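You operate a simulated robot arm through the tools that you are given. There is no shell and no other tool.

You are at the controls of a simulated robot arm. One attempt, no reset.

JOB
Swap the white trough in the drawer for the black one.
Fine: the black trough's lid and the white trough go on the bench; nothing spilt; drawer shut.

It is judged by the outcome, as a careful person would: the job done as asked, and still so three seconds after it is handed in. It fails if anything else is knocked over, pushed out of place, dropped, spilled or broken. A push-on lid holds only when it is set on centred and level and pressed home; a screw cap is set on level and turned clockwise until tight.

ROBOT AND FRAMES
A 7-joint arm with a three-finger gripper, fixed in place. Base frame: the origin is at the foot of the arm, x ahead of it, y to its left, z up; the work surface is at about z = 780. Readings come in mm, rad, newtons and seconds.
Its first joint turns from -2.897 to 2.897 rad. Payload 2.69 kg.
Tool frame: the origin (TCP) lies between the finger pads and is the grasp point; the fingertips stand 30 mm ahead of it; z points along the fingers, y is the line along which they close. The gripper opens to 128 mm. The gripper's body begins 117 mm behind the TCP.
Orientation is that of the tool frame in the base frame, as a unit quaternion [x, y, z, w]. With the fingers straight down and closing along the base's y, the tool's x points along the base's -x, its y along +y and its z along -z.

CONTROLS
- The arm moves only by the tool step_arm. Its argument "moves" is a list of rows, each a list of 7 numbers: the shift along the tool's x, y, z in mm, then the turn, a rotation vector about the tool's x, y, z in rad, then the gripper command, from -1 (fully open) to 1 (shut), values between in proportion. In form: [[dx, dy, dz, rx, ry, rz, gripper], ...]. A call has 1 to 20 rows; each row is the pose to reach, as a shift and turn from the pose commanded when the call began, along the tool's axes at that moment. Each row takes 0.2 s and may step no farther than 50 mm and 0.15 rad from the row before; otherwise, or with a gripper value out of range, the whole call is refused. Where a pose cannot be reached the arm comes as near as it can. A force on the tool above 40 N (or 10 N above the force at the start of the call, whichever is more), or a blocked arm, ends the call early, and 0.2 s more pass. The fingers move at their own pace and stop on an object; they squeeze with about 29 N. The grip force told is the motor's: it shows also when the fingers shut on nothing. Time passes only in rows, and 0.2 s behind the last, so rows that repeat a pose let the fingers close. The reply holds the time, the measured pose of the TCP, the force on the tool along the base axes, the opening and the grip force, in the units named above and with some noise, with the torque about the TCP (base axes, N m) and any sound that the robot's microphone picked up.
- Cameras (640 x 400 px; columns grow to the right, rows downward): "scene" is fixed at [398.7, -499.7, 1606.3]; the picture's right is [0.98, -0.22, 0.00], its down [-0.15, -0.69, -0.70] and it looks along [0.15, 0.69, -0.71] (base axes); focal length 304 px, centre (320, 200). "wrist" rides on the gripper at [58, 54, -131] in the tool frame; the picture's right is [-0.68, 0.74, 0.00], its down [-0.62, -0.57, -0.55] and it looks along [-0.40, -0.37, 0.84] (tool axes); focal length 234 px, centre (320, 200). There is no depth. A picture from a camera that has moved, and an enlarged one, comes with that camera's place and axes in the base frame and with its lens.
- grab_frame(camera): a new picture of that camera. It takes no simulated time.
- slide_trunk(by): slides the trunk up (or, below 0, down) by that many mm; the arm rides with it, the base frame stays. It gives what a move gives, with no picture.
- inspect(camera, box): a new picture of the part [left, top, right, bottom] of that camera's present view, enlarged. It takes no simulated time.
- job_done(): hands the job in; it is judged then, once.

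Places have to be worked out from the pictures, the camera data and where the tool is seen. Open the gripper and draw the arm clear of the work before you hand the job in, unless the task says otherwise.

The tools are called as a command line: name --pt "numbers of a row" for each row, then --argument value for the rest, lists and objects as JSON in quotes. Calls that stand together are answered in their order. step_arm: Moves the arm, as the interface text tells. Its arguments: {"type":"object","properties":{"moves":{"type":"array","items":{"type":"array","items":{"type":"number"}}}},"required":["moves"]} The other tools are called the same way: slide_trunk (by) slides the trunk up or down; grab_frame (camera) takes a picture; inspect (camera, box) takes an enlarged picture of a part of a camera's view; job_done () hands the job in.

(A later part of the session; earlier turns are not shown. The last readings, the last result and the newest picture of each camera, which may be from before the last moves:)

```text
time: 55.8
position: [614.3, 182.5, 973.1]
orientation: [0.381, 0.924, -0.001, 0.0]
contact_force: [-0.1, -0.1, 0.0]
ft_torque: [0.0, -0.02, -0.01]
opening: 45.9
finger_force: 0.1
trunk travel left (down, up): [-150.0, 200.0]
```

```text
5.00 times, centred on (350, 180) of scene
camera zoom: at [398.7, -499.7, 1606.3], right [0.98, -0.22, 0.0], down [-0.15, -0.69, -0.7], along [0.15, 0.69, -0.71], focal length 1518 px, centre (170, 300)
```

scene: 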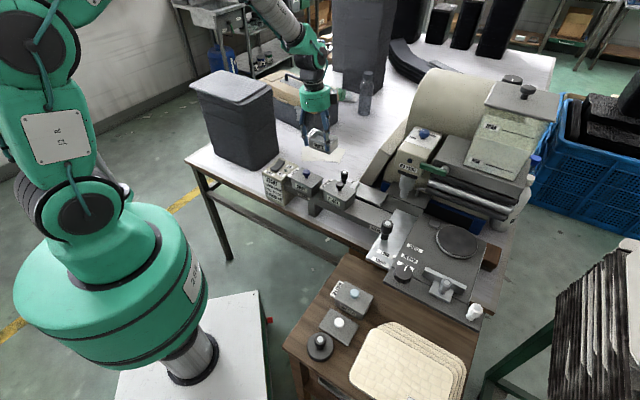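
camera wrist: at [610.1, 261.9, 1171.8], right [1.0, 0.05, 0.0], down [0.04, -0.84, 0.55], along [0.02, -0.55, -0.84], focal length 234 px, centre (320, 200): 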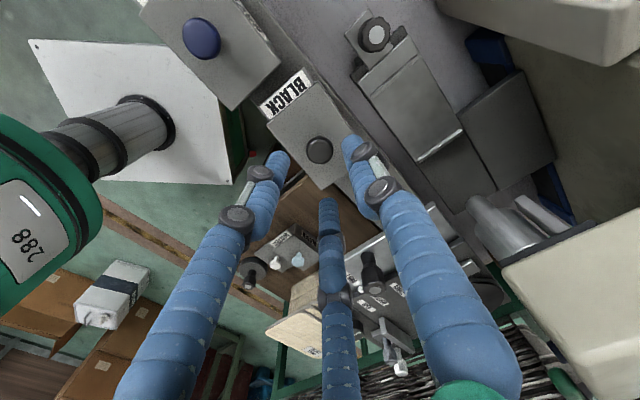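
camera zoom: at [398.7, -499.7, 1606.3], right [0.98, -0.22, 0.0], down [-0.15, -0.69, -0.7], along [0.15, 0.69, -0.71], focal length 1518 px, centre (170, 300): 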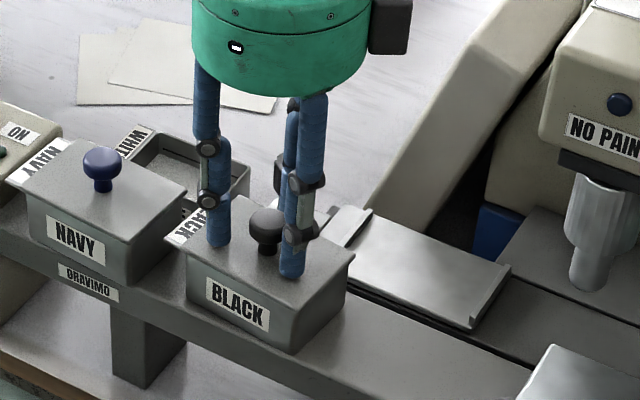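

Well centred on the knob. I close in stages.

step_arm --pt "0 0 0 0 0 0 0.45" --pt "0 0 0 0 0 0 0.55" --pt "0 0 0 0 0 0 0.6" --pt "0 0 0 0 0 0 0.65" --pt "0 0 0 0 0 0 0.75" --pt "0 0 0 0 0 0 0.75"

inspect --camera "scene" --box '[310, 140, 390, 220]'

```text
time: 57.2
position: [613.9, 182.9, 973.0]
orientation: [0.382, 0.924, 0.0, 0.0]
contact_force: [-0.2, 0.2, 0.2]
ft_torque: [0.0, 0.06, -0.02]
opening: 23.7
finger_force: 29.0
trunk travel left (down, up): [-150.0, 200.0]
heard: snap
```

```text
5.00 times, centred on (350, 180) of scene
camera zoom: at [398.7, -499.7, 1606.3], right [0.98, -0.22, 0.0], down [-0.15, -0.69, -0.7], along [0.15, 0.69, -0.71], focal length 1518 px, centre (170, 300)
```

zoom: 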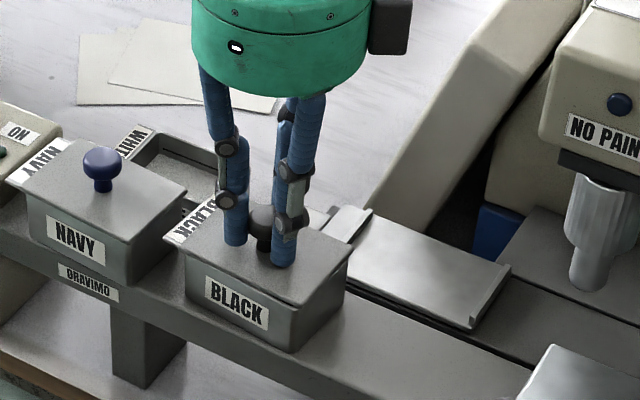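

A snap was heard and the lid shifted a little, so it has probably come free of its push fit, which is what I want. I lift a few mm and check that the trough stays down.

step_arm --pt "0 0 -2 0 0 0 0.75" --pt "0 0 -4 0 0 0 0.75" --pt "0 0 -7 0 0 0 0.75" --pt "0 0 -10 0 0 0 0.75"

inspect --camera "scene" --box '[310, 140, 390, 220]'

inspect --camera "wrist" --box '[200, 60, 440, 280]'

```text
time: 58.2
position: [613.9, 183.0, 982.4]
orientation: [0.382, 0.924, 0.0, 0.0]
contact_force: [0.4, -0.1, -0.8]
ft_torque: [0.0, 0.03, 0.01]
opening: 23.6
finger_force: 29.0
trunk travel left (down, up): [-150.0, 200.0]
```

```text
5.00 times, centred on (350, 180) of scene
camera zoom: at [398.7, -499.7, 1606.3], right [0.98, -0.22, 0.0], down [-0.15, -0.69, -0.7], along [0.15, 0.69, -0.71], focal length 1518 px, centre (170, 300)
```

zoom: 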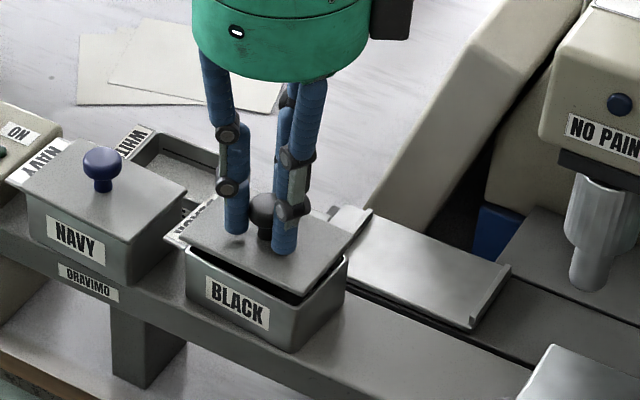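

```text
1.82 times, centred on (320, 170) of wrist
camera zoom: at [610.7, 262.7, 1114.1], right [1.0, 0.04, 0.0], down [0.04, -0.84, 0.55], along [0.02, -0.55, -0.84], focal length 426 px, centre (320, 254)
```

zoom: 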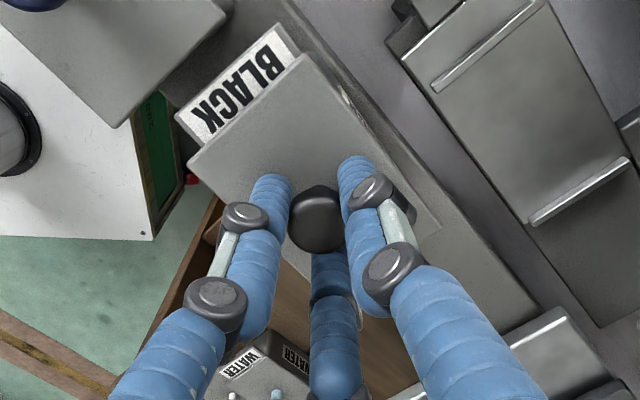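

The lid lifts off clean and the black trough stays on the rail. I raise the lid and carry it to free bench beyond the white trough.

step_arm --pt "0 0 -8 0 0 0 0.75" --pt "0 0 -22 0 0 0 0.75" --pt "0 0 -42 0 0 0 0.75" --pt "0 0 -60 0 0 0 0.75" --pt "12 6 -66 0 0 0 0.75" --pt "34 15 -66 0 0 0 0.75" --pt "62 28 -66 0 0 0 0.75" --pt "92 41 -66 0 0 0 0.75" --pt "122 54 -66 0 0 0 0.75" --pt "152 67 -66 0 0 0 0.75" --pt "182 80 -66 0 0 0 0.75" --pt "212 94 -66 0 0 0 0.75" --pt "240 106 -66 0 0 0 0.75" --pt "264 116 -66 0 0 0 0.75" --pt "282 124 -66 0 0 0 0.75" --pt "293 128 -66 0 0 0 0.75"

grab_frame --camera "wrist"

grab_frame --camera "scene"

```text
time: 61.6
position: [496.0, 480.9, 1048.2]
orientation: [0.382, 0.924, 0.0, 0.0]
contact_force: [-0.1, -0.7, -0.4]
ft_torque: [-0.01, 0.02, -0.02]
opening: 23.5
finger_force: 29.0
trunk travel left (down, up): [-150.0, 200.0]
```

```text
taken
camera wrist: at [492.6, 560.8, 1179.7], right [1.0, 0.04, 0.0], down [0.04, -0.84, 0.55], along [0.02, -0.55, -0.84], focal length 234 px, centre (320, 200)
```

wrist: 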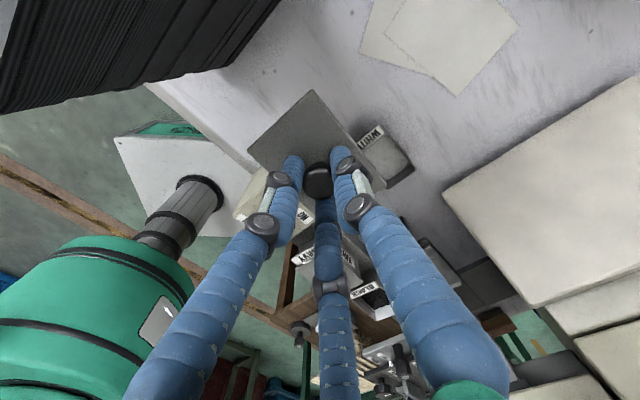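

```text
taken
```

scene: 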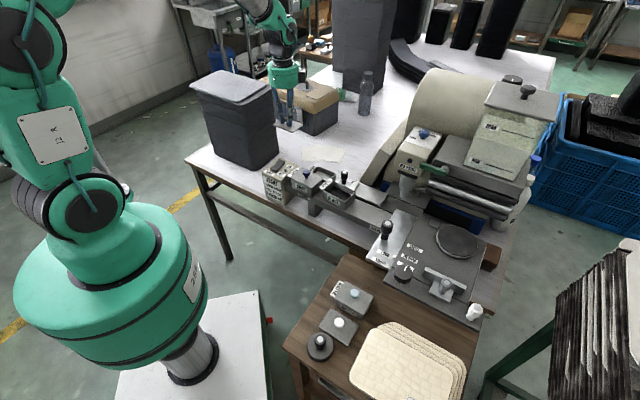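

The lid hangs level above bare bench. I lower it to just above the surface.

step_arm --pt "0 0 8 0 0 0 0.75" --pt "0 0 24 0 0 0 0.75" --pt "0 0 44 0 0 0 0.75" --pt "0 0 66 0 0 0 0.75" --pt "0 0 90 0 0 0 0.75" --pt "0 0 114 0 0 0 0.75" --pt "0 0 138 0 0 0 0.75" --pt "0 0 160 0 0 0 0.75" --pt "0 0 178 0 0 0 0.75" --pt "0 0 192 0 0 0 0.75" --pt "0 0 198 0 0 0 0.75"

inspect --camera "scene" --box '[230, 80, 370, 200]'

grab_frame --camera "wrist"

```text
time: 64.0
position: [495.8, 480.3, 849.5]
orientation: [0.382, 0.924, 0.0, 0.0]
contact_force: [-0.6, -0.7, -0.7]
ft_torque: [-0.03, 0.01, 0.01]
opening: 23.7
finger_force: 28.8
trunk travel left (down, up): [-150.0, 200.0]
```

```text
3.33 times, centred on (300, 140) of scene
camera zoom: at [398.7, -499.7, 1606.3], right [0.98, -0.22, 0.0], down [-0.15, -0.69, -0.7], along [0.15, 0.69, -0.71], focal length 1012 px, centre (387, 400)
```

zoom: 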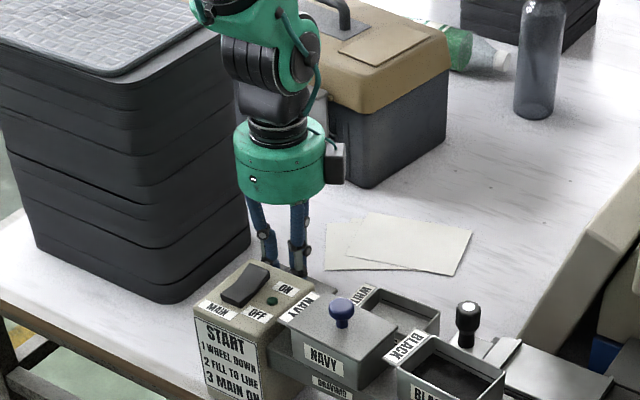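

```text
taken
camera wrist: at [492.9, 560.6, 981.6], right [1.0, 0.04, 0.0], down [0.04, -0.84, 0.55], along [0.02, -0.55, -0.84], focal length 234 px, centre (320, 200)
```

wrist: 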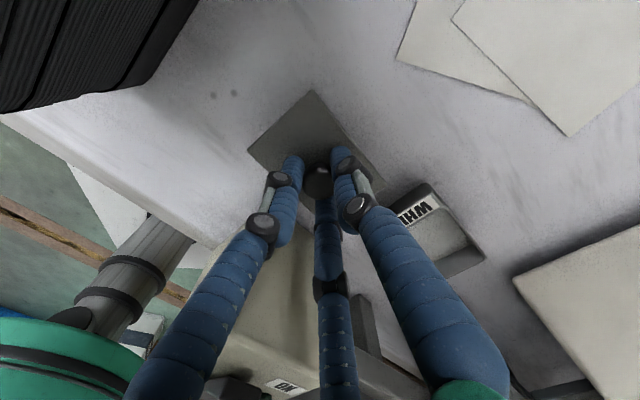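

Clear. I lower the last stretch in small steps until it touches.

step_arm --pt "0 0 5 0 0 0 0.75" --pt "0 0 10 0 0 0 0.75" --pt "0 0 14 0 0 0 0.75" --pt "0 0 18 0 0 0 0.75" --pt "0 0 20 0 0 0 0.75" --pt "0 0 22 0 0 0 0.75"

step_arm --pt "0 0 1 0 0 0 0.75" --pt "0 0 2 0 0 0 0.75" --pt "0 0 3 0 0 0 0.75"

```text
time: 65.4
position: [495.5, 480.2, 828.3]
orientation: [0.382, 0.924, 0.0, -0.001]
contact_force: [0.2, -0.3, 0.1]
ft_torque: [-0.06, 0.05, 0.04]
opening: 23.6
finger_force: 29.0
trunk travel left (down, up): [-150.0, 200.0]
```

```text
time: 66.2
position: [497.8, 480.2, 825.3]
orientation: [0.382, 0.924, 0.0, 0.0]
contact_force: [0.5, 0.1, 0.2]
ft_torque: [0.0, -0.01, 0.02]
opening: 23.8
finger_force: 29.0
trunk travel left (down, up): [-150.0, 200.0]
```

step_arm --pt "0 0 1 0 0 0 0.75" --pt "0 0 2 0 0 0 0.75" --pt "0 0 3 0 0 0 0.75"

inspect --camera "wrist" --box '[220, 60, 460, 280]'

```text
time: 67.0
position: [497.8, 481.0, 822.5]
orientation: [0.382, 0.924, 0.001, 0.001]
contact_force: [-1.8, 0.0, 7.8]
ft_torque: [-0.1, 0.08, 0.02]
opening: 23.9
finger_force: 28.7
trunk travel left (down, up): [-150.0, 200.0]
```

```text
1.82 times, centred on (340, 170) of wrist
camera zoom: at [493.2, 560.2, 955.0], right [1.0, 0.04, 0.0], down [0.04, -0.84, 0.55], along [0.03, -0.55, -0.84], focal length 426 px, centre (284, 254)
```

zoom: 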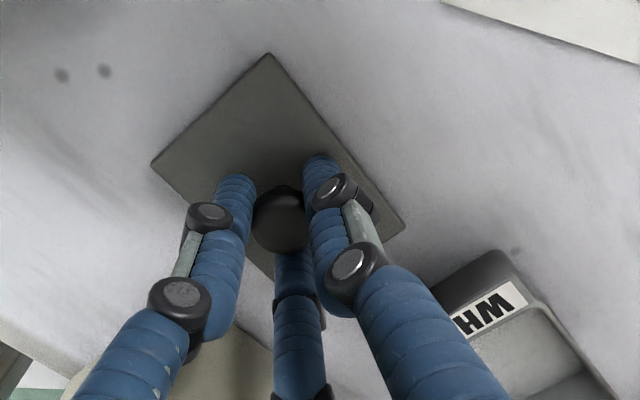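

The lid is on the bench, with 7.8 N of contact. I open the fingers and go straight up.

step_arm --pt "0 0 -0.5 0 0 0 0.6" --pt "0 0 -0.5 0 0 0 0.45" --pt "0 0 -0.5 0 0 0 0.28" --pt "0 0 -8 0 0 0 0.28" --pt "0 0 -30 0 0 0 0.28" --pt "0 0 -70 0 0 0 0.28" --pt "0 0 -115 0 0 0 0" --pt "0 0 -160 0 0 0 -0.5" --pt "0 0 -205 0 0 0 -1" --pt "0 0 -250 0 0 0 -1"

grab_frame --camera "wrist"

inspect --camera "scene" --box '[300, 150, 396, 220]'

```text
time: 69.2
position: [495.5, 479.2, 1072.2]
orientation: [0.382, 0.924, 0.0, 0.0]
contact_force: [0.5, -0.4, -0.5]
ft_torque: [-0.01, -0.01, 0.0]
opening: 127.9
finger_force: 0.0
trunk travel left (down, up): [-150.0, 200.0]
```

```text
taken
camera wrist: at [492.0, 559.5, 1204.0], right [1.0, 0.04, 0.0], down [0.04, -0.83, 0.55], along [0.02, -0.55, -0.84], focal length 234 px, centre (320, 200)
```

wrist: 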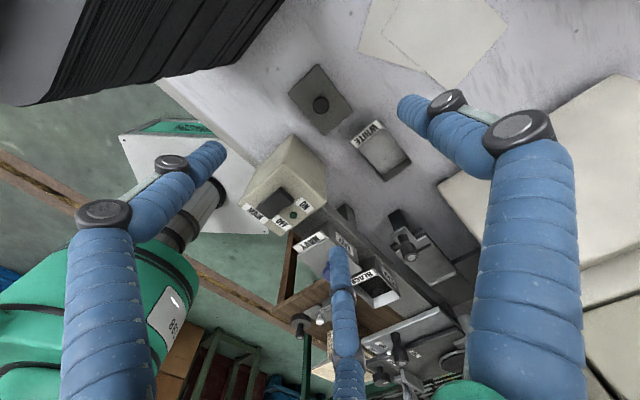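

```text
5.71 times, centred on (348, 185) of scene
camera zoom: at [398.7, -499.7, 1606.3], right [0.98, -0.22, 0.0], down [-0.15, -0.69, -0.7], along [0.15, 0.69, -0.71], focal length 1735 px, centre (160, 286)
```

zoom: 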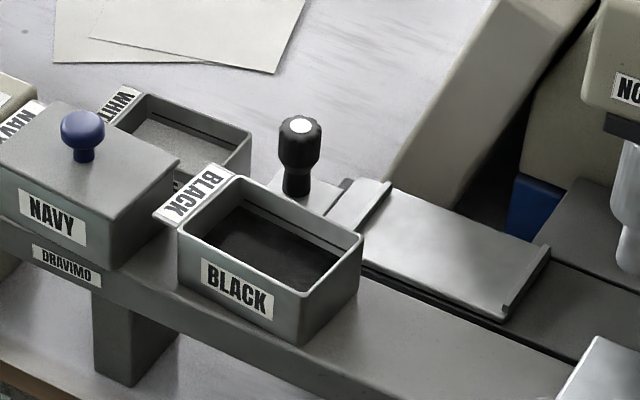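

The lid lies flat on the bench. I move to a vantage point to measure the now-open black trough, its yaw, and the drawer's seat.

step_arm --pt "-37 1 -7 0 0 0 -1" --pt "-74 2 -13 0 0 0 -1" --pt "-111 3 -20 0 0 0 -1" --pt "-148 4 -26 0 0 0 -1" --pt "-185 5 -32 0 0 0 -1"

grab_frame --camera "wrist"

inspect --camera "wrist" --box '[256, 170, 352, 250]'

inspect --camera "wrist" --box '[310, 130, 430, 250]'

inspect --camera "scene" --box '[320, 166, 400, 216]'

```text
time: 70.4
position: [631.3, 353.2, 1106.0]
orientation: [0.382, 0.924, 0.001, 0.0]
contact_force: [-0.3, -0.1, -0.5]
ft_torque: [-0.03, 0.0, -0.02]
opening: 128.0
finger_force: 0.0
trunk travel left (down, up): [-150.0, 200.0]
```

```text
taken
camera wrist: at [628.2, 432.9, 1237.0], right [1.0, 0.04, 0.0], down [0.04, -0.83, 0.55], along [0.02, -0.55, -0.84], focal length 234 px, centre (320, 200)
```

wrist: 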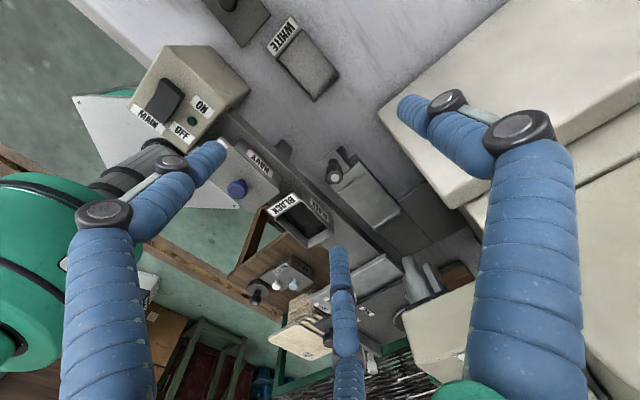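

```text
5.00 times, centred on (304, 210) of wrist
camera zoom: at [628.2, 432.9, 1237.0], right [1.0, 0.04, 0.0], down [0.04, -0.83, 0.55], along [0.02, -0.55, -0.84], focal length 1171 px, centre (400, 150)
```

zoom: 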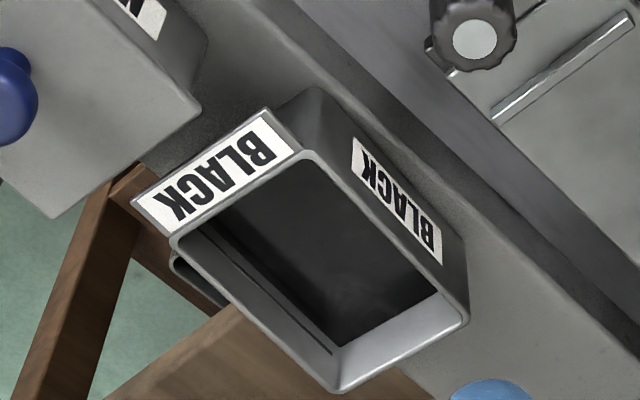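

```text
3.33 times, centred on (370, 190) of wrist
camera zoom: at [628.2, 432.9, 1237.0], right [1.0, 0.04, 0.0], down [0.04, -0.83, 0.55], along [0.02, -0.55, -0.84], focal length 781 px, centre (153, 233)
```

zoom: 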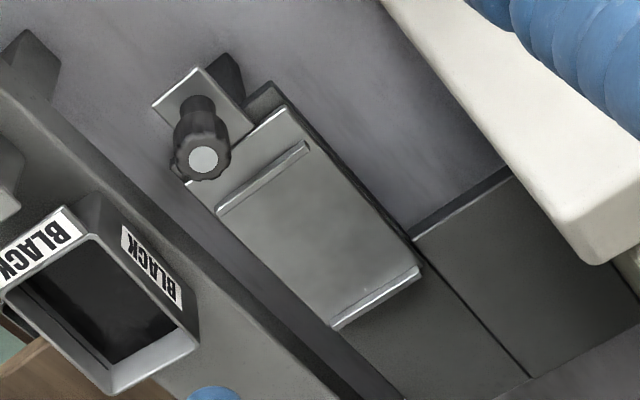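

```text
8.00 times, centred on (360, 191) of scene
camera zoom: at [398.7, -499.7, 1606.3], right [0.98, -0.22, 0.0], down [-0.15, -0.69, -0.7], along [0.15, 0.69, -0.71], focal length 2429 px, centre (0, 272)
```

zoom: 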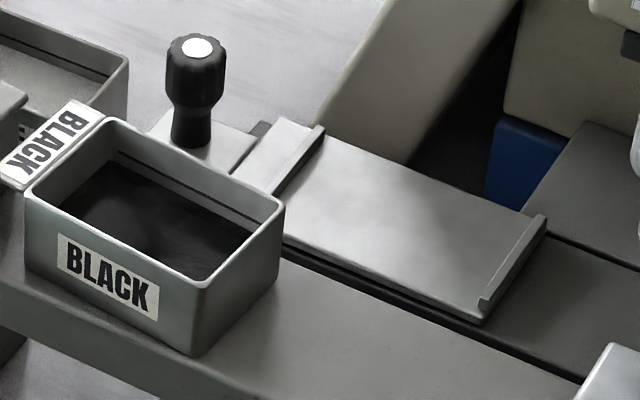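

The black trough's rim is near z 933 and its centre near (613, 186). It is yawed about −5.2° from the machine axes, and the NAVY lid's end is close by. I turn to match its yaw, with the same slight lean as before, and move above it with a reduced opening.

step_arm --pt "-21 -29 13 0 0 0.018 -0.9" --pt "-42 -58 26 0 0 0.036 -0.8" --pt "-62 -87 40 0 0 0.055 -0.7" --pt "-83 -117 53 0 0 0.073 -0.66" --pt "-104 -146 66 0 0 0.091 -0.66"

step_arm --pt "0 0 10 0 -0.06 0 -0.66" --pt "0 0 20 0 -0.12 0 -0.66"

grab_frame --camera "wrist"

inspect --camera "wrist" --box '[200, 60, 440, 280]'

inspect --camera "scene" --box '[300, 120, 396, 220]'

```text
time: 71.6
position: [603.3, 175.6, 1038.0]
orientation: [0.424, 0.906, 0.0, 0.001]
contact_force: [-1.1, 0.6, 0.4]
ft_torque: [-0.03, -0.01, -0.01]
opening: 106.0
finger_force: 0.0
trunk travel left (down, up): [-150.0, 200.0]
```

```text
time: 72.2
position: [602.2, 177.3, 1017.3]
orientation: [0.422, 0.905, -0.025, 0.055]
contact_force: [-0.8, -0.2, 1.1]
ft_torque: [0.02, 0.02, -0.02]
opening: 106.2
finger_force: 0.1
trunk travel left (down, up): [-150.0, 200.0]
```

```text
taken
camera wrist: at [595.7, 268.7, 1141.8], right [1.0, -0.04, 0.08], down [-0.08, -0.78, 0.62], along [0.04, -0.62, -0.78], focal length 234 px, centre (320, 200)
```

wrist: 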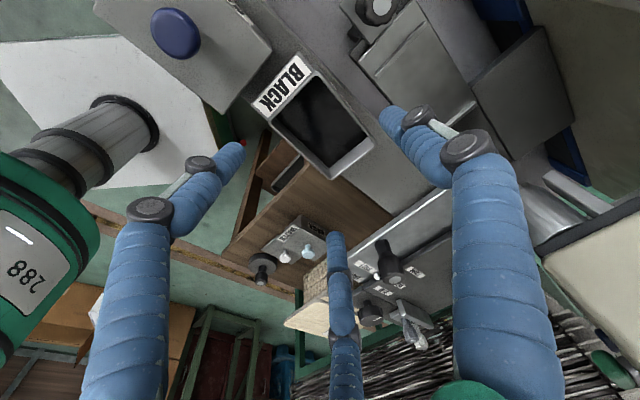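

```text
1.82 times, centred on (320, 170) of wrist
camera zoom: at [595.7, 268.7, 1141.8], right [1.0, -0.04, 0.08], down [-0.08, -0.78, 0.62], along [0.04, -0.62, -0.78], focal length 426 px, centre (320, 254)
```

zoom: 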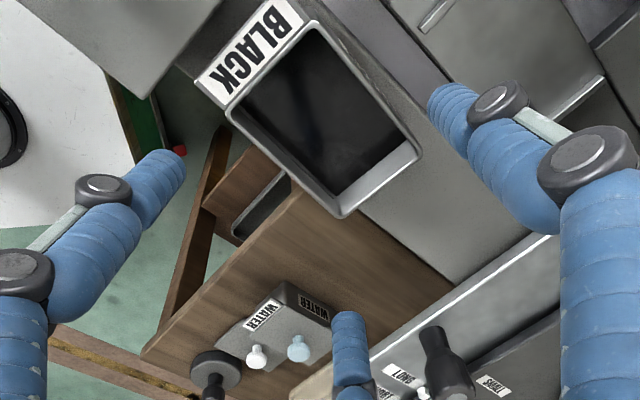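

```text
4.00 times, centred on (348, 170) of scene
camera zoom: at [398.7, -499.7, 1606.3], right [0.98, -0.22, 0.0], down [-0.15, -0.69, -0.7], along [0.15, 0.69, -0.71], focal length 1215 px, centre (208, 320)
```

zoom: 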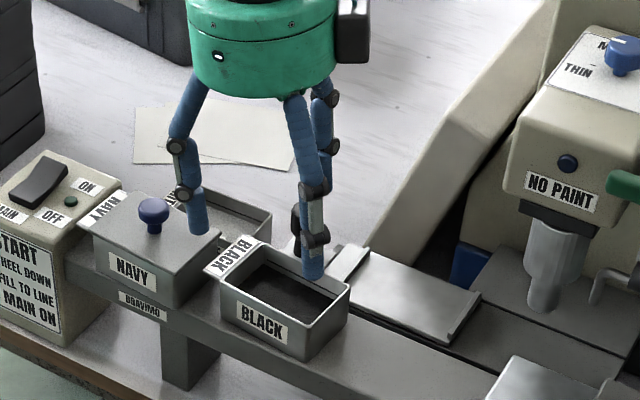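

The projected grasp pose matches the trough to within about 2 mm. I make that small correction and descend around it in stages.

step_arm --pt "3.4 -1 20 0 0 0 -0.66" --pt "5.8 -1.5 40 0 0 0 -0.66"

inspect --camera "wrist" --box '[200, 60, 440, 280]'

inspect --camera "scene" --box '[300, 120, 396, 220]'

```text
time: 72.8
position: [599.9, 176.4, 977.0]
orientation: [0.422, 0.905, -0.026, 0.054]
contact_force: [-0.5, 0.3, 0.3]
ft_torque: [0.02, 0.01, 0.02]
opening: 106.2
finger_force: 0.0
trunk travel left (down, up): [-150.0, 200.0]
```

```text
1.82 times, centred on (320, 170) of wrist
camera zoom: at [594.0, 267.5, 1101.2], right [1.0, -0.04, 0.08], down [-0.08, -0.78, 0.62], along [0.04, -0.62, -0.78], focal length 426 px, centre (320, 254)
```

zoom: 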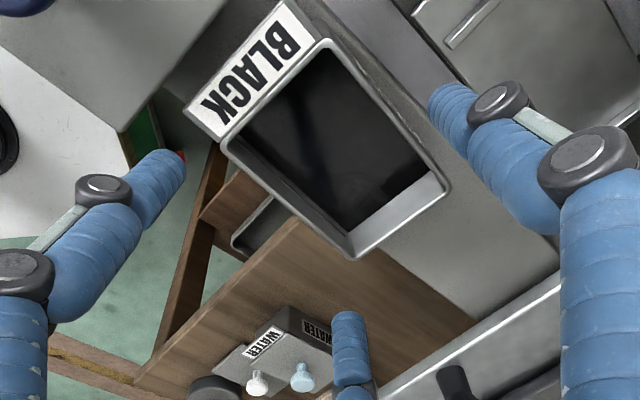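

```text
4.00 times, centred on (348, 170) of scene
camera zoom: at [398.7, -499.7, 1606.3], right [0.98, -0.22, 0.0], down [-0.15, -0.69, -0.7], along [0.15, 0.69, -0.71], focal length 1215 px, centre (208, 320)
```

zoom: 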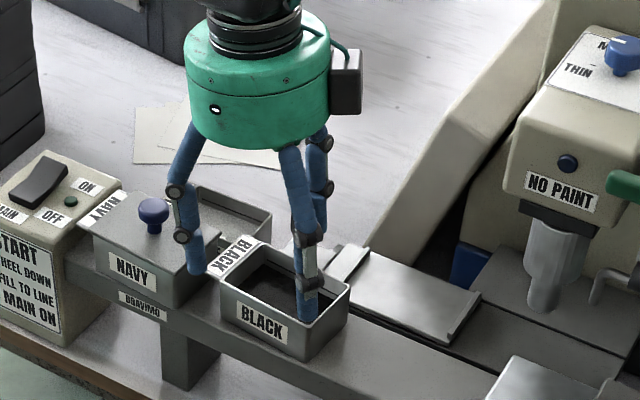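

The left finger clears the NAVY lid by about 16 mm. I continue down to grasp height.

step_arm --pt "1.8 0 15 0 0 0 -0.66" --pt "3.2 0 27 0 0 0 -0.66" --pt "4.1 0 34 0 0 0 -0.66" --pt "4.8 0 40 0 0 0 -0.66"

inspect --camera "wrist" --box '[200, 60, 440, 280]'

inspect --camera "scene" --box '[310, 150, 390, 220]'

```text
time: 73.8
position: [600.5, 175.5, 937.0]
orientation: [0.423, 0.904, -0.025, 0.054]
contact_force: [0.9, -0.3, 0.6]
ft_torque: [0.0, 0.03, 0.02]
opening: 106.4
finger_force: 0.2
trunk travel left (down, up): [-150.0, 200.0]
```

```text
1.82 times, centred on (320, 170) of wrist
camera zoom: at [593.9, 268.1, 1060.9], right [1.0, -0.04, 0.08], down [-0.08, -0.78, 0.62], along [0.04, -0.62, -0.78], focal length 426 px, centre (320, 254)
```

zoom: 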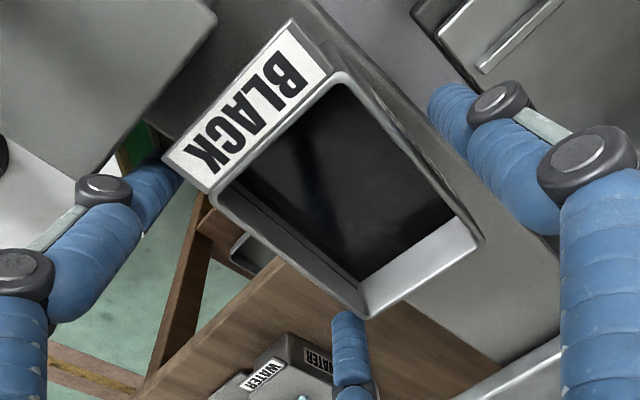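

```text
5.71 times, centred on (350, 185) of scene
camera zoom: at [398.7, -499.7, 1606.3], right [0.98, -0.22, 0.0], down [-0.15, -0.69, -0.7], along [0.15, 0.69, -0.71], focal length 1735 px, centre (149, 286)
```

zoom: 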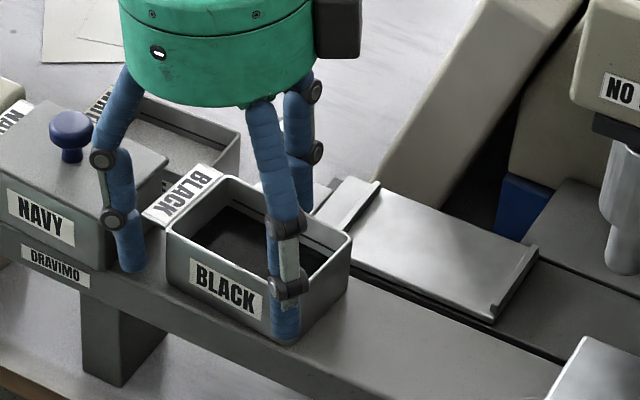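

The view matches the white trough's grip pose almost exactly. I close in stages.

step_arm --pt "0 0 0 0 0 0 -0.55" --pt "0 0 0 0 0 0 -0.45" --pt "0 0 0 0 0 0 -0.4" --pt "0 0 0 0 0 0 -0.37"

step_arm --pt "0 0 0 0 0 0 -0.34" --pt "0 0 0 0 0 0 -0.3" --pt "0 0 0 0 0 0 -0.2" --pt "0 0 0 0 0 0 0"

inspect --camera "wrist" --box '[200, 60, 440, 280]'

inspect --camera "scene" --box '[310, 150, 390, 220]'

```text
time: 74.8
position: [600.9, 176.1, 937.2]
orientation: [0.423, 0.904, -0.026, 0.055]
contact_force: [-0.3, 0.7, 0.2]
ft_torque: [0.01, -0.01, -0.03]
opening: 88.5
finger_force: 0.3
trunk travel left (down, up): [-150.0, 200.0]
```

```text
time: 75.8
position: [599.8, 176.4, 936.7]
orientation: [0.423, 0.904, -0.026, 0.054]
contact_force: [-0.4, 0.0, 3.4]
ft_torque: [0.0, 0.01, 0.09]
opening: 86.6
finger_force: 29.1
trunk travel left (down, up): [-150.0, 200.0]
```

```text
1.82 times, centred on (320, 170) of wrist
camera zoom: at [594.0, 268.1, 1061.3], right [1.0, -0.04, 0.08], down [-0.08, -0.78, 0.62], along [0.04, -0.62, -0.78], focal length 426 px, centre (320, 254)
```

zoom: 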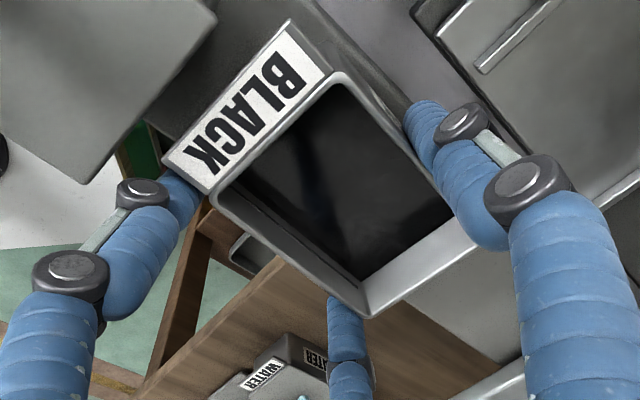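

```text
5.71 times, centred on (350, 185) of scene
camera zoom: at [398.7, -499.7, 1606.3], right [0.98, -0.22, 0.0], down [-0.15, -0.69, -0.7], along [0.15, 0.69, -0.71], focal length 1735 px, centre (149, 286)
```

zoom: 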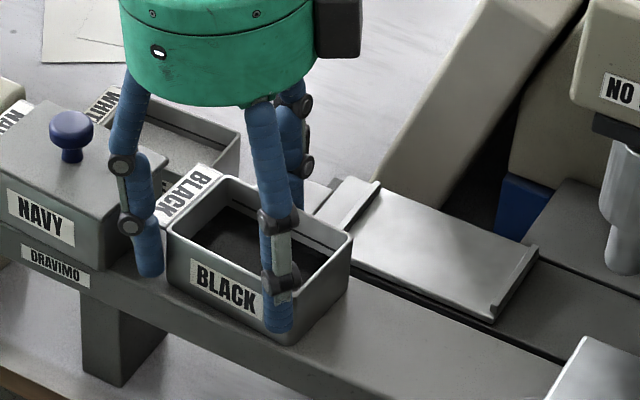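

Gripped at 86.6 mm, the same as the white one. I lift slowly, checking partway.

step_arm --pt "-0.2 0 -2 0 0 0 0" --pt "-0.5 0 -4 0 0 0 0" --pt "-0.8 0 -7 0 0 0 0" --pt "-1.2 0 -10 0 0 0 0"

inspect --camera "scene" --box '[310, 150, 390, 220]'

inspect --camera "wrist" --box '[200, 60, 440, 280]'

```text
time: 76.8
position: [600.7, 176.7, 947.9]
orientation: [0.423, 0.904, -0.026, 0.055]
contact_force: [-0.5, -0.1, -2.2]
ft_torque: [-0.01, 0.07, 0.0]
opening: 86.6
finger_force: 29.2
trunk travel left (down, up): [-150.0, 200.0]
```

```text
5.71 times, centred on (350, 185) of scene
camera zoom: at [398.7, -499.7, 1606.3], right [0.98, -0.22, 0.0], down [-0.15, -0.69, -0.7], along [0.15, 0.69, -0.71], focal length 1735 px, centre (149, 286)
```

zoom: 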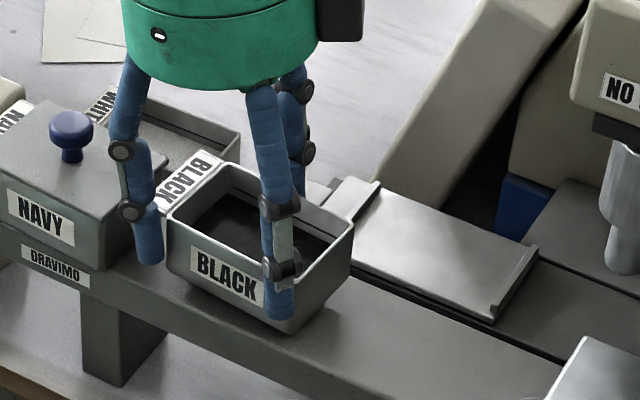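

```text
1.82 times, centred on (320, 170) of wrist
camera zoom: at [594.2, 268.2, 1071.4], right [1.0, -0.04, 0.08], down [-0.08, -0.78, 0.62], along [0.04, -0.62, -0.78], focal length 426 px, centre (320, 254)
```

zoom: 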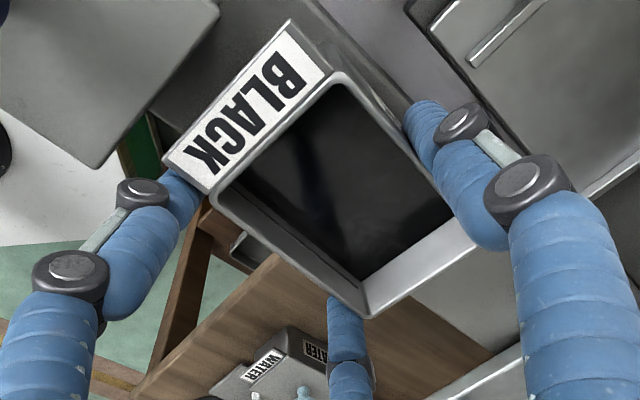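

Lifted level with no trouble. I raise it to clear the drawer knob.

step_arm --pt "-0.4 0 -3 0 0 0 0" --pt "-1 0 -9 0 0 0 0" --pt "-2 0 -17 0 0 0 0" --pt "-3 0 -26 0 0 0 0" --pt "-4.2 0 -35 0 0 0 0" --pt "-5.2 0 -43 0 0 0 0" --pt "-5.9 0 -49 0 0 0 0" --pt "-6.2 0 -52 0 0 0 0"

```text
time: 78.6
position: [600.4, 175.9, 999.8]
orientation: [0.423, 0.904, -0.026, 0.055]
contact_force: [-0.2, 0.0, -3.2]
ft_torque: [-0.05, 0.06, 0.01]
opening: 86.4
finger_force: 29.1
trunk travel left (down, up): [-150.0, 200.0]
```

Now I carry it over the drawer while turning about 5.2° to line it up with the tray.

step_arm --pt "-1 2 0 -0.0005 0 -0.004 0" --pt "-4 6 0.5 -0.0012 0 -0.01 0" --pt "-8 14 1 -0.002 0 -0.018 0" --pt "-14 24 1.7 -0.003 0 -0.027 0" --pt "-21 36 2.5 -0.004 0 -0.036 0" --pt "-29 48 3.5 -0.0053 0 -0.045 0" --pt "-37 61 4.5 -0.0065 0 -0.054 0" --pt "-45 74 5.4 -0.0077 0 -0.063 0" --pt "-51 85 6.2 -0.0087 0 -0.072 0" --pt "-56 93 6.8 -0.0097 0 -0.08 0" --pt "-59 98 7.1 -0.0105 0 -0.087 0" --pt "-60.4 100 7.3 -0.0109 0 -0.0901 0"

grab_frame --camera "wrist"

inspect --camera "scene" --box '[336, 120, 432, 220]'

```text
time: 81.2
position: [715.4, 193.7, 1000.1]
orientation: [0.381, 0.923, -0.024, 0.055]
contact_force: [0.0, 0.2, -2.3]
ft_torque: [-0.01, 0.05, 0.02]
opening: 86.8
finger_force: 29.1
trunk travel left (down, up): [-150.0, 200.0]
```

```text
taken
camera wrist: at [701.7, 284.5, 1123.7], right [1.0, 0.05, 0.08], down [-0.01, -0.79, 0.62], along [0.09, -0.62, -0.78], focal length 234 px, centre (320, 200)
```

wrist: 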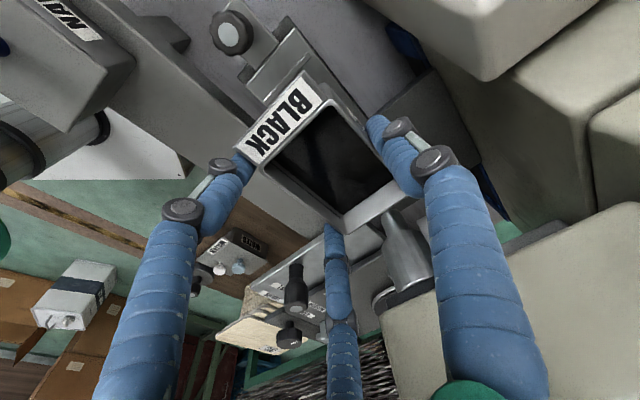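

```text
4.00 times, centred on (384, 170) of scene
camera zoom: at [398.7, -499.7, 1606.3], right [0.98, -0.22, 0.0], down [-0.15, -0.69, -0.7], along [0.15, 0.69, -0.71], focal length 1215 px, centre (64, 320)
```

zoom: 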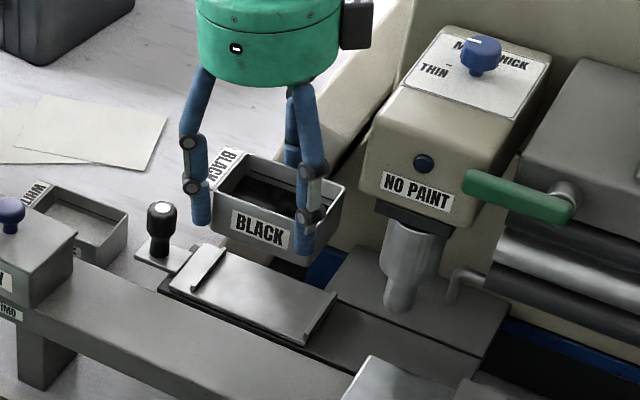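

The held pose matches how the white one sat. I shift 1.5 mm toward +u to centre between the tray's end bars, and lower partway.

step_arm --pt "-1.1 0 3 0 0 0 0" --pt "-0.5 0 8 0 0 0 0" --pt "0.4 0 15 0 0 0 0" --pt "1.3 0 23 0 0 0 0" --pt "2.3 0 31 0 0 0 0" --pt "3.2 0 39 0 0 0 0" --pt "4.2 0 47 0 0 0 0" --pt "5 0 54 0 0 0 0" --pt "5.6 0 59 0 0 0 0" --pt "5.8 0 61 0 0 0 0"

inspect --camera "wrist" --box '[200, 60, 440, 280]'

inspect --camera "scene" --box '[356, 150, 420, 210]'

```text
time: 83.4
position: [716.9, 192.2, 936.7]
orientation: [0.38, 0.923, -0.023, 0.056]
contact_force: [0.4, -0.8, -2.7]
ft_torque: [-0.04, 0.03, -0.01]
opening: 86.4
finger_force: 29.5
trunk travel left (down, up): [-150.0, 200.0]
```

```text
1.82 times, centred on (320, 170) of wrist
camera zoom: at [702.6, 283.4, 1062.2], right [1.0, 0.05, 0.08], down [-0.01, -0.79, 0.62], along [0.09, -0.62, -0.78], focal length 426 px, centre (320, 254)
```

zoom: 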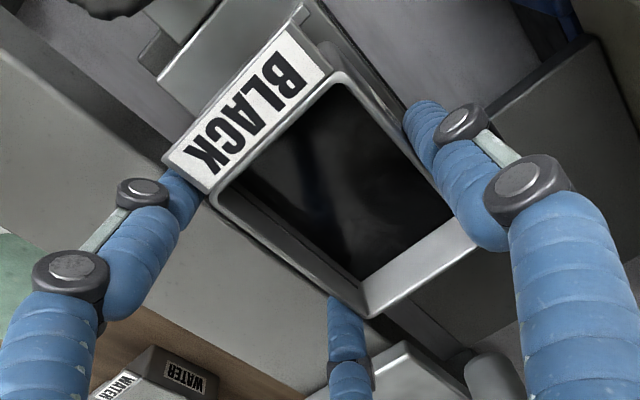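

```text
6.67 times, centred on (388, 180) of scene
camera zoom: at [398.7, -499.7, 1606.3], right [0.98, -0.22, 0.0], down [-0.15, -0.69, -0.7], along [0.15, 0.69, -0.71], focal length 2024 px, centre (-133, 333)
```

zoom: 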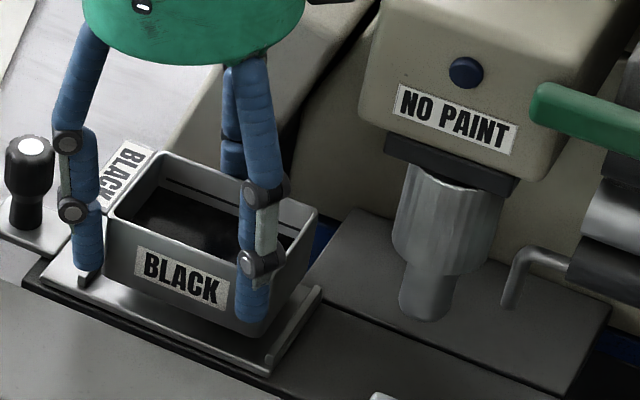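

The trough's bottom lies between the two end bars. I lower in small steps until it takes the weight.

step_arm --pt "0.2 0 2 0 0 0 0" --pt "0.5 0 4 0 0 0 0" --pt "0.7 0 6 0 0 0 0" --pt "0.9 0 8 0 0 0 0"

step_arm --pt "0.1 0 1 0 0 0 0" --pt "0.2 0 2 0 0 0 0" --pt "0.4 0 3 0 0 0 0"

inspect --camera "scene" --box '[356, 150, 420, 210]'

```text
time: 84.4
position: [717.1, 194.5, 930.6]
orientation: [0.382, 0.922, -0.023, 0.055]
contact_force: [-0.4, 0.1, -2.5]
ft_torque: [-0.05, 0.02, -0.01]
opening: 86.2
finger_force: 29.1
trunk travel left (down, up): [-150.0, 200.0]
```

```text
time: 85.2
position: [718.2, 193.5, 926.4]
orientation: [0.381, 0.923, -0.023, 0.056]
contact_force: [0.4, 0.3, -1.4]
ft_torque: [0.0, 0.04, 0.01]
opening: 86.3
finger_force: 29.2
trunk travel left (down, up): [-150.0, 200.0]
```

```text
6.67 times, centred on (388, 180) of scene
camera zoom: at [398.7, -499.7, 1606.3], right [0.98, -0.22, 0.0], down [-0.15, -0.69, -0.7], along [0.15, 0.69, -0.71], focal length 2024 px, centre (-133, 333)
```

zoom: 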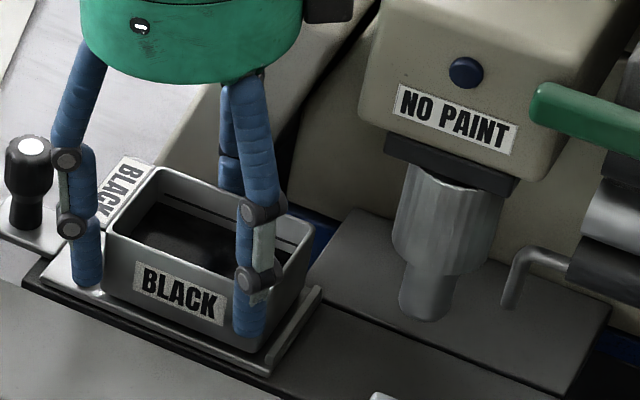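

Nearly seated. I go 1 mm at a time.

step_arm --pt "0.1 0 0.8 0 0 0 0" --pt "0.2 0 1.6 0 0 0 0"

step_arm --pt "0.1 0 0.8 0 0 0 0" --pt "0.2 0 1.6 0 0 0 0"

```text
time: 85.8
position: [717.7, 193.6, 925.4]
orientation: [0.381, 0.923, -0.023, 0.056]
contact_force: [-0.2, -0.6, -3.0]
ft_torque: [-0.03, 0.04, 0.0]
opening: 86.2
finger_force: 28.9
trunk travel left (down, up): [-150.0, 200.0]
```

```text
time: 86.4
position: [717.2, 192.4, 924.9]
orientation: [0.381, 0.923, -0.023, 0.056]
contact_force: [-1.2, 0.8, 2.3]
ft_torque: [0.27, -0.01, 0.03]
opening: 86.5
finger_force: 29.1
trunk travel left (down, up): [-150.0, 200.0]
```

The tray now carries it: the force went from −3 to +2.3 N at the expected height. I open gently.

step_arm --pt "0 0 0 0 0 0 -0.38" --pt "0 0 0 0 0 0 -0.45" --pt "0 0 0 0 0 0 -0.6" --pt "0 0 0 0 0 0 -0.72"

inspect --camera "wrist" --box '[200, 60, 440, 280]'

inspect --camera "scene" --box '[356, 150, 420, 210]'

```text
time: 87.4
position: [716.8, 192.6, 924.3]
orientation: [0.381, 0.923, -0.023, 0.055]
contact_force: [-0.2, -0.5, 0.1]
ft_torque: [0.03, 0.0, 0.01]
opening: 110.1
finger_force: 0.0
trunk travel left (down, up): [-150.0, 200.0]
```

```text
1.82 times, centred on (320, 170) of wrist
camera zoom: at [702.8, 283.3, 1048.2], right [1.0, 0.05, 0.08], down [-0.01, -0.79, 0.62], along [0.09, -0.62, -0.78], focal length 426 px, centre (320, 254)
```

zoom: 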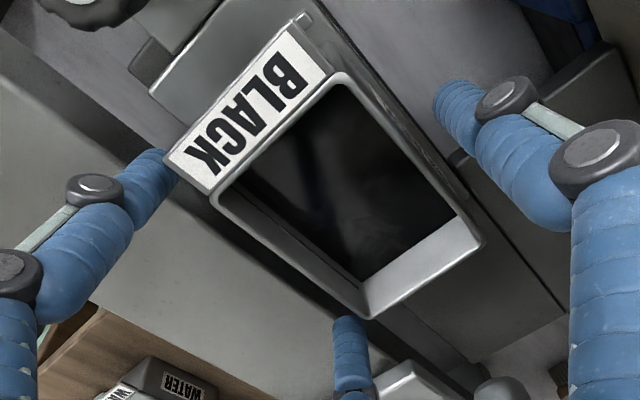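

```text
6.67 times, centred on (388, 180) of scene
camera zoom: at [398.7, -499.7, 1606.3], right [0.98, -0.22, 0.0], down [-0.15, -0.69, -0.7], along [0.15, 0.69, -0.71], focal length 2024 px, centre (-133, 333)
```

zoom: 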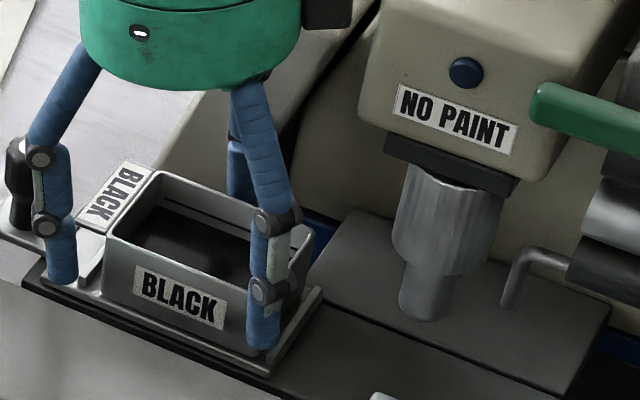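

Released; the trough sits flat in the tray. I rise straight up, then back away along −u.

step_arm --pt "-0.6 0 -5 0 0 0 -0.72" --pt "-2.4 0 -20 0 0 0 -0.72" --pt "-6 0 -50 0 0 0 -0.72" --pt "-10 0 -85 0 0 0 -0.72" --pt "-13 0 -110 0 0 0 -0.72" --pt "20 0 -125 0 0 0 -0.5" --pt "60 0 -135 0 0 0 0" --pt "100 0 -142 0 0 0 0.3"

grab_frame --camera "wrist"

inspect --camera "scene" --box '[346, 140, 442, 210]'

```text
time: 89.2
position: [635.0, 275.8, 1052.4]
orientation: [0.381, 0.922, -0.023, 0.056]
contact_force: [-0.5, 0.7, 0.1]
ft_torque: [-0.01, -0.04, 0.0]
opening: 44.7
finger_force: 0.0
trunk travel left (down, up): [-150.0, 200.0]
```

```text
taken
camera wrist: at [620.6, 365.7, 1177.0], right [1.0, 0.05, 0.08], down [-0.01, -0.79, 0.62], along [0.09, -0.62, -0.78], focal length 234 px, centre (320, 200)
```

wrist: 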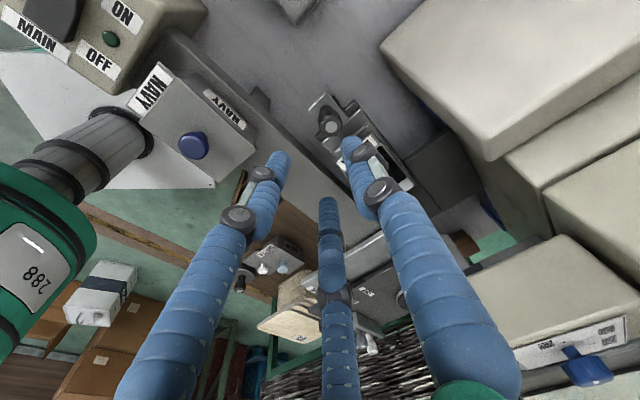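

```text
5.71 times, centred on (394, 175) of scene
camera zoom: at [398.7, -499.7, 1606.3], right [0.98, -0.22, 0.0], down [-0.15, -0.69, -0.7], along [0.15, 0.69, -0.71], focal length 1735 px, centre (-103, 343)
```

zoom: 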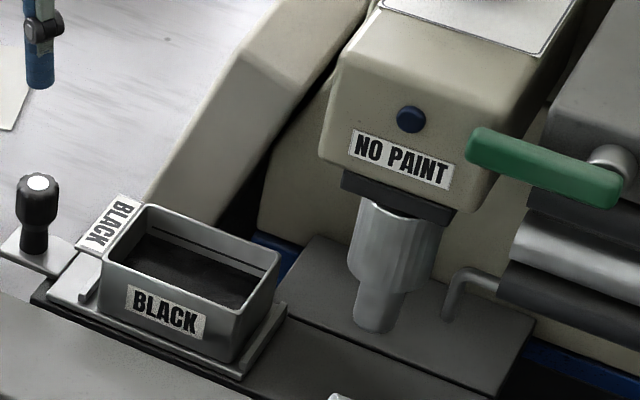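

The black trough sits just as the white one did. Now for the drawer: I return above its knob with the lean I used to pull it.

step_arm --pt "1 6 20 0 -0.065 0 0.3" --pt "2.5 12.4 42 0 -0.13 0 0.3" --pt "2.5 12.4 42 0 -0.13 0 0.3"

inspect --camera "wrist" --box '[220, 60, 420, 260]'

inspect --camera "scene" --box '[326, 110, 422, 210]'

```text
time: 90.0
position: [646.0, 281.7, 1009.8]
orientation: [0.379, 0.917, -0.048, 0.116]
contact_force: [-0.9, 0.0, 0.1]
ft_torque: [-0.05, -0.02, -0.02]
opening: 44.9
finger_force: 0.1
trunk travel left (down, up): [-150.0, 200.0]
```

```text
2.00 times, centred on (320, 160) of wrist
camera zoom: at [620.7, 384.1, 1123.4], right [0.98, 0.06, 0.17], down [-0.07, -0.73, 0.68], along [0.16, -0.69, -0.71], focal length 468 px, centre (320, 280)
```

zoom: 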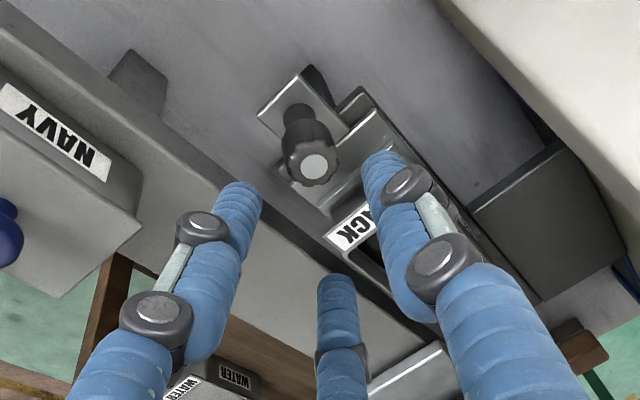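

```text
4.00 times, centred on (374, 160) of scene
camera zoom: at [398.7, -499.7, 1606.3], right [0.98, -0.22, 0.0], down [-0.15, -0.69, -0.7], along [0.15, 0.69, -0.71], focal length 1215 px, centre (104, 360)
```

zoom: 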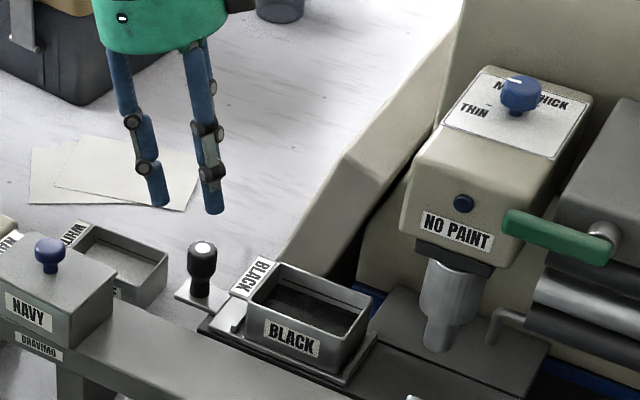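

The knob appears about 5.5 mm farther toward −u than where I released it; my earlier contact test evidently slid the drawer a little. I correct for that and descend around it.

step_arm --pt "5.5 0 20 0 0 0 0.3" --pt "5.5 0 40 0 0 0 0.3" --pt "5.5 0 55 0 0 0 0.3" --pt "5.5 0 64 0 0 0 0.3" --pt "5.5 0 70 0 0 0 0.3"

inspect --camera "wrist" --box '[220, 60, 420, 260]'

inspect --camera "scene" --box '[336, 140, 416, 210]'

```text
time: 91.2
position: [655.6, 272.8, 941.6]
orientation: [0.379, 0.917, -0.046, 0.114]
contact_force: [0.3, -1.2, -1.0]
ft_torque: [-0.01, 0.01, 0.01]
opening: 44.5
finger_force: 0.1
trunk travel left (down, up): [-150.0, 200.0]
```

```text
2.00 times, centred on (320, 160) of wrist
camera zoom: at [628.8, 375.1, 1055.5], right [0.98, 0.06, 0.17], down [-0.07, -0.73, 0.68], along [0.16, -0.68, -0.71], focal length 468 px, centre (320, 280)
```

zoom: 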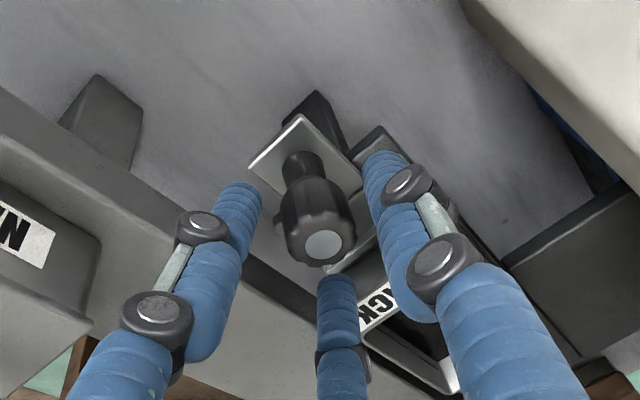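

```text
5.71 times, centred on (376, 175) of scene
camera zoom: at [398.7, -499.7, 1606.3], right [0.98, -0.22, 0.0], down [-0.15, -0.69, -0.7], along [0.15, 0.69, -0.71], focal length 1735 px, centre (0, 343)
```

zoom: 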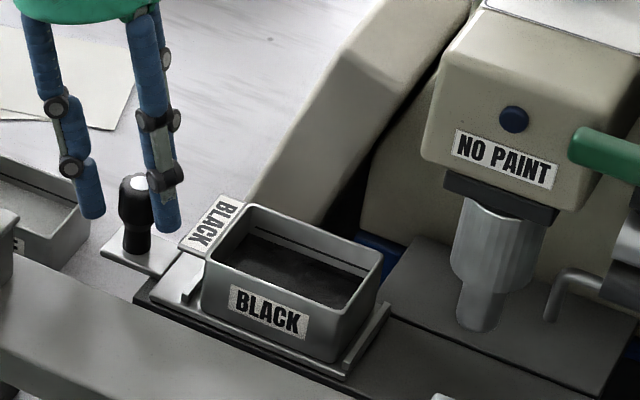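

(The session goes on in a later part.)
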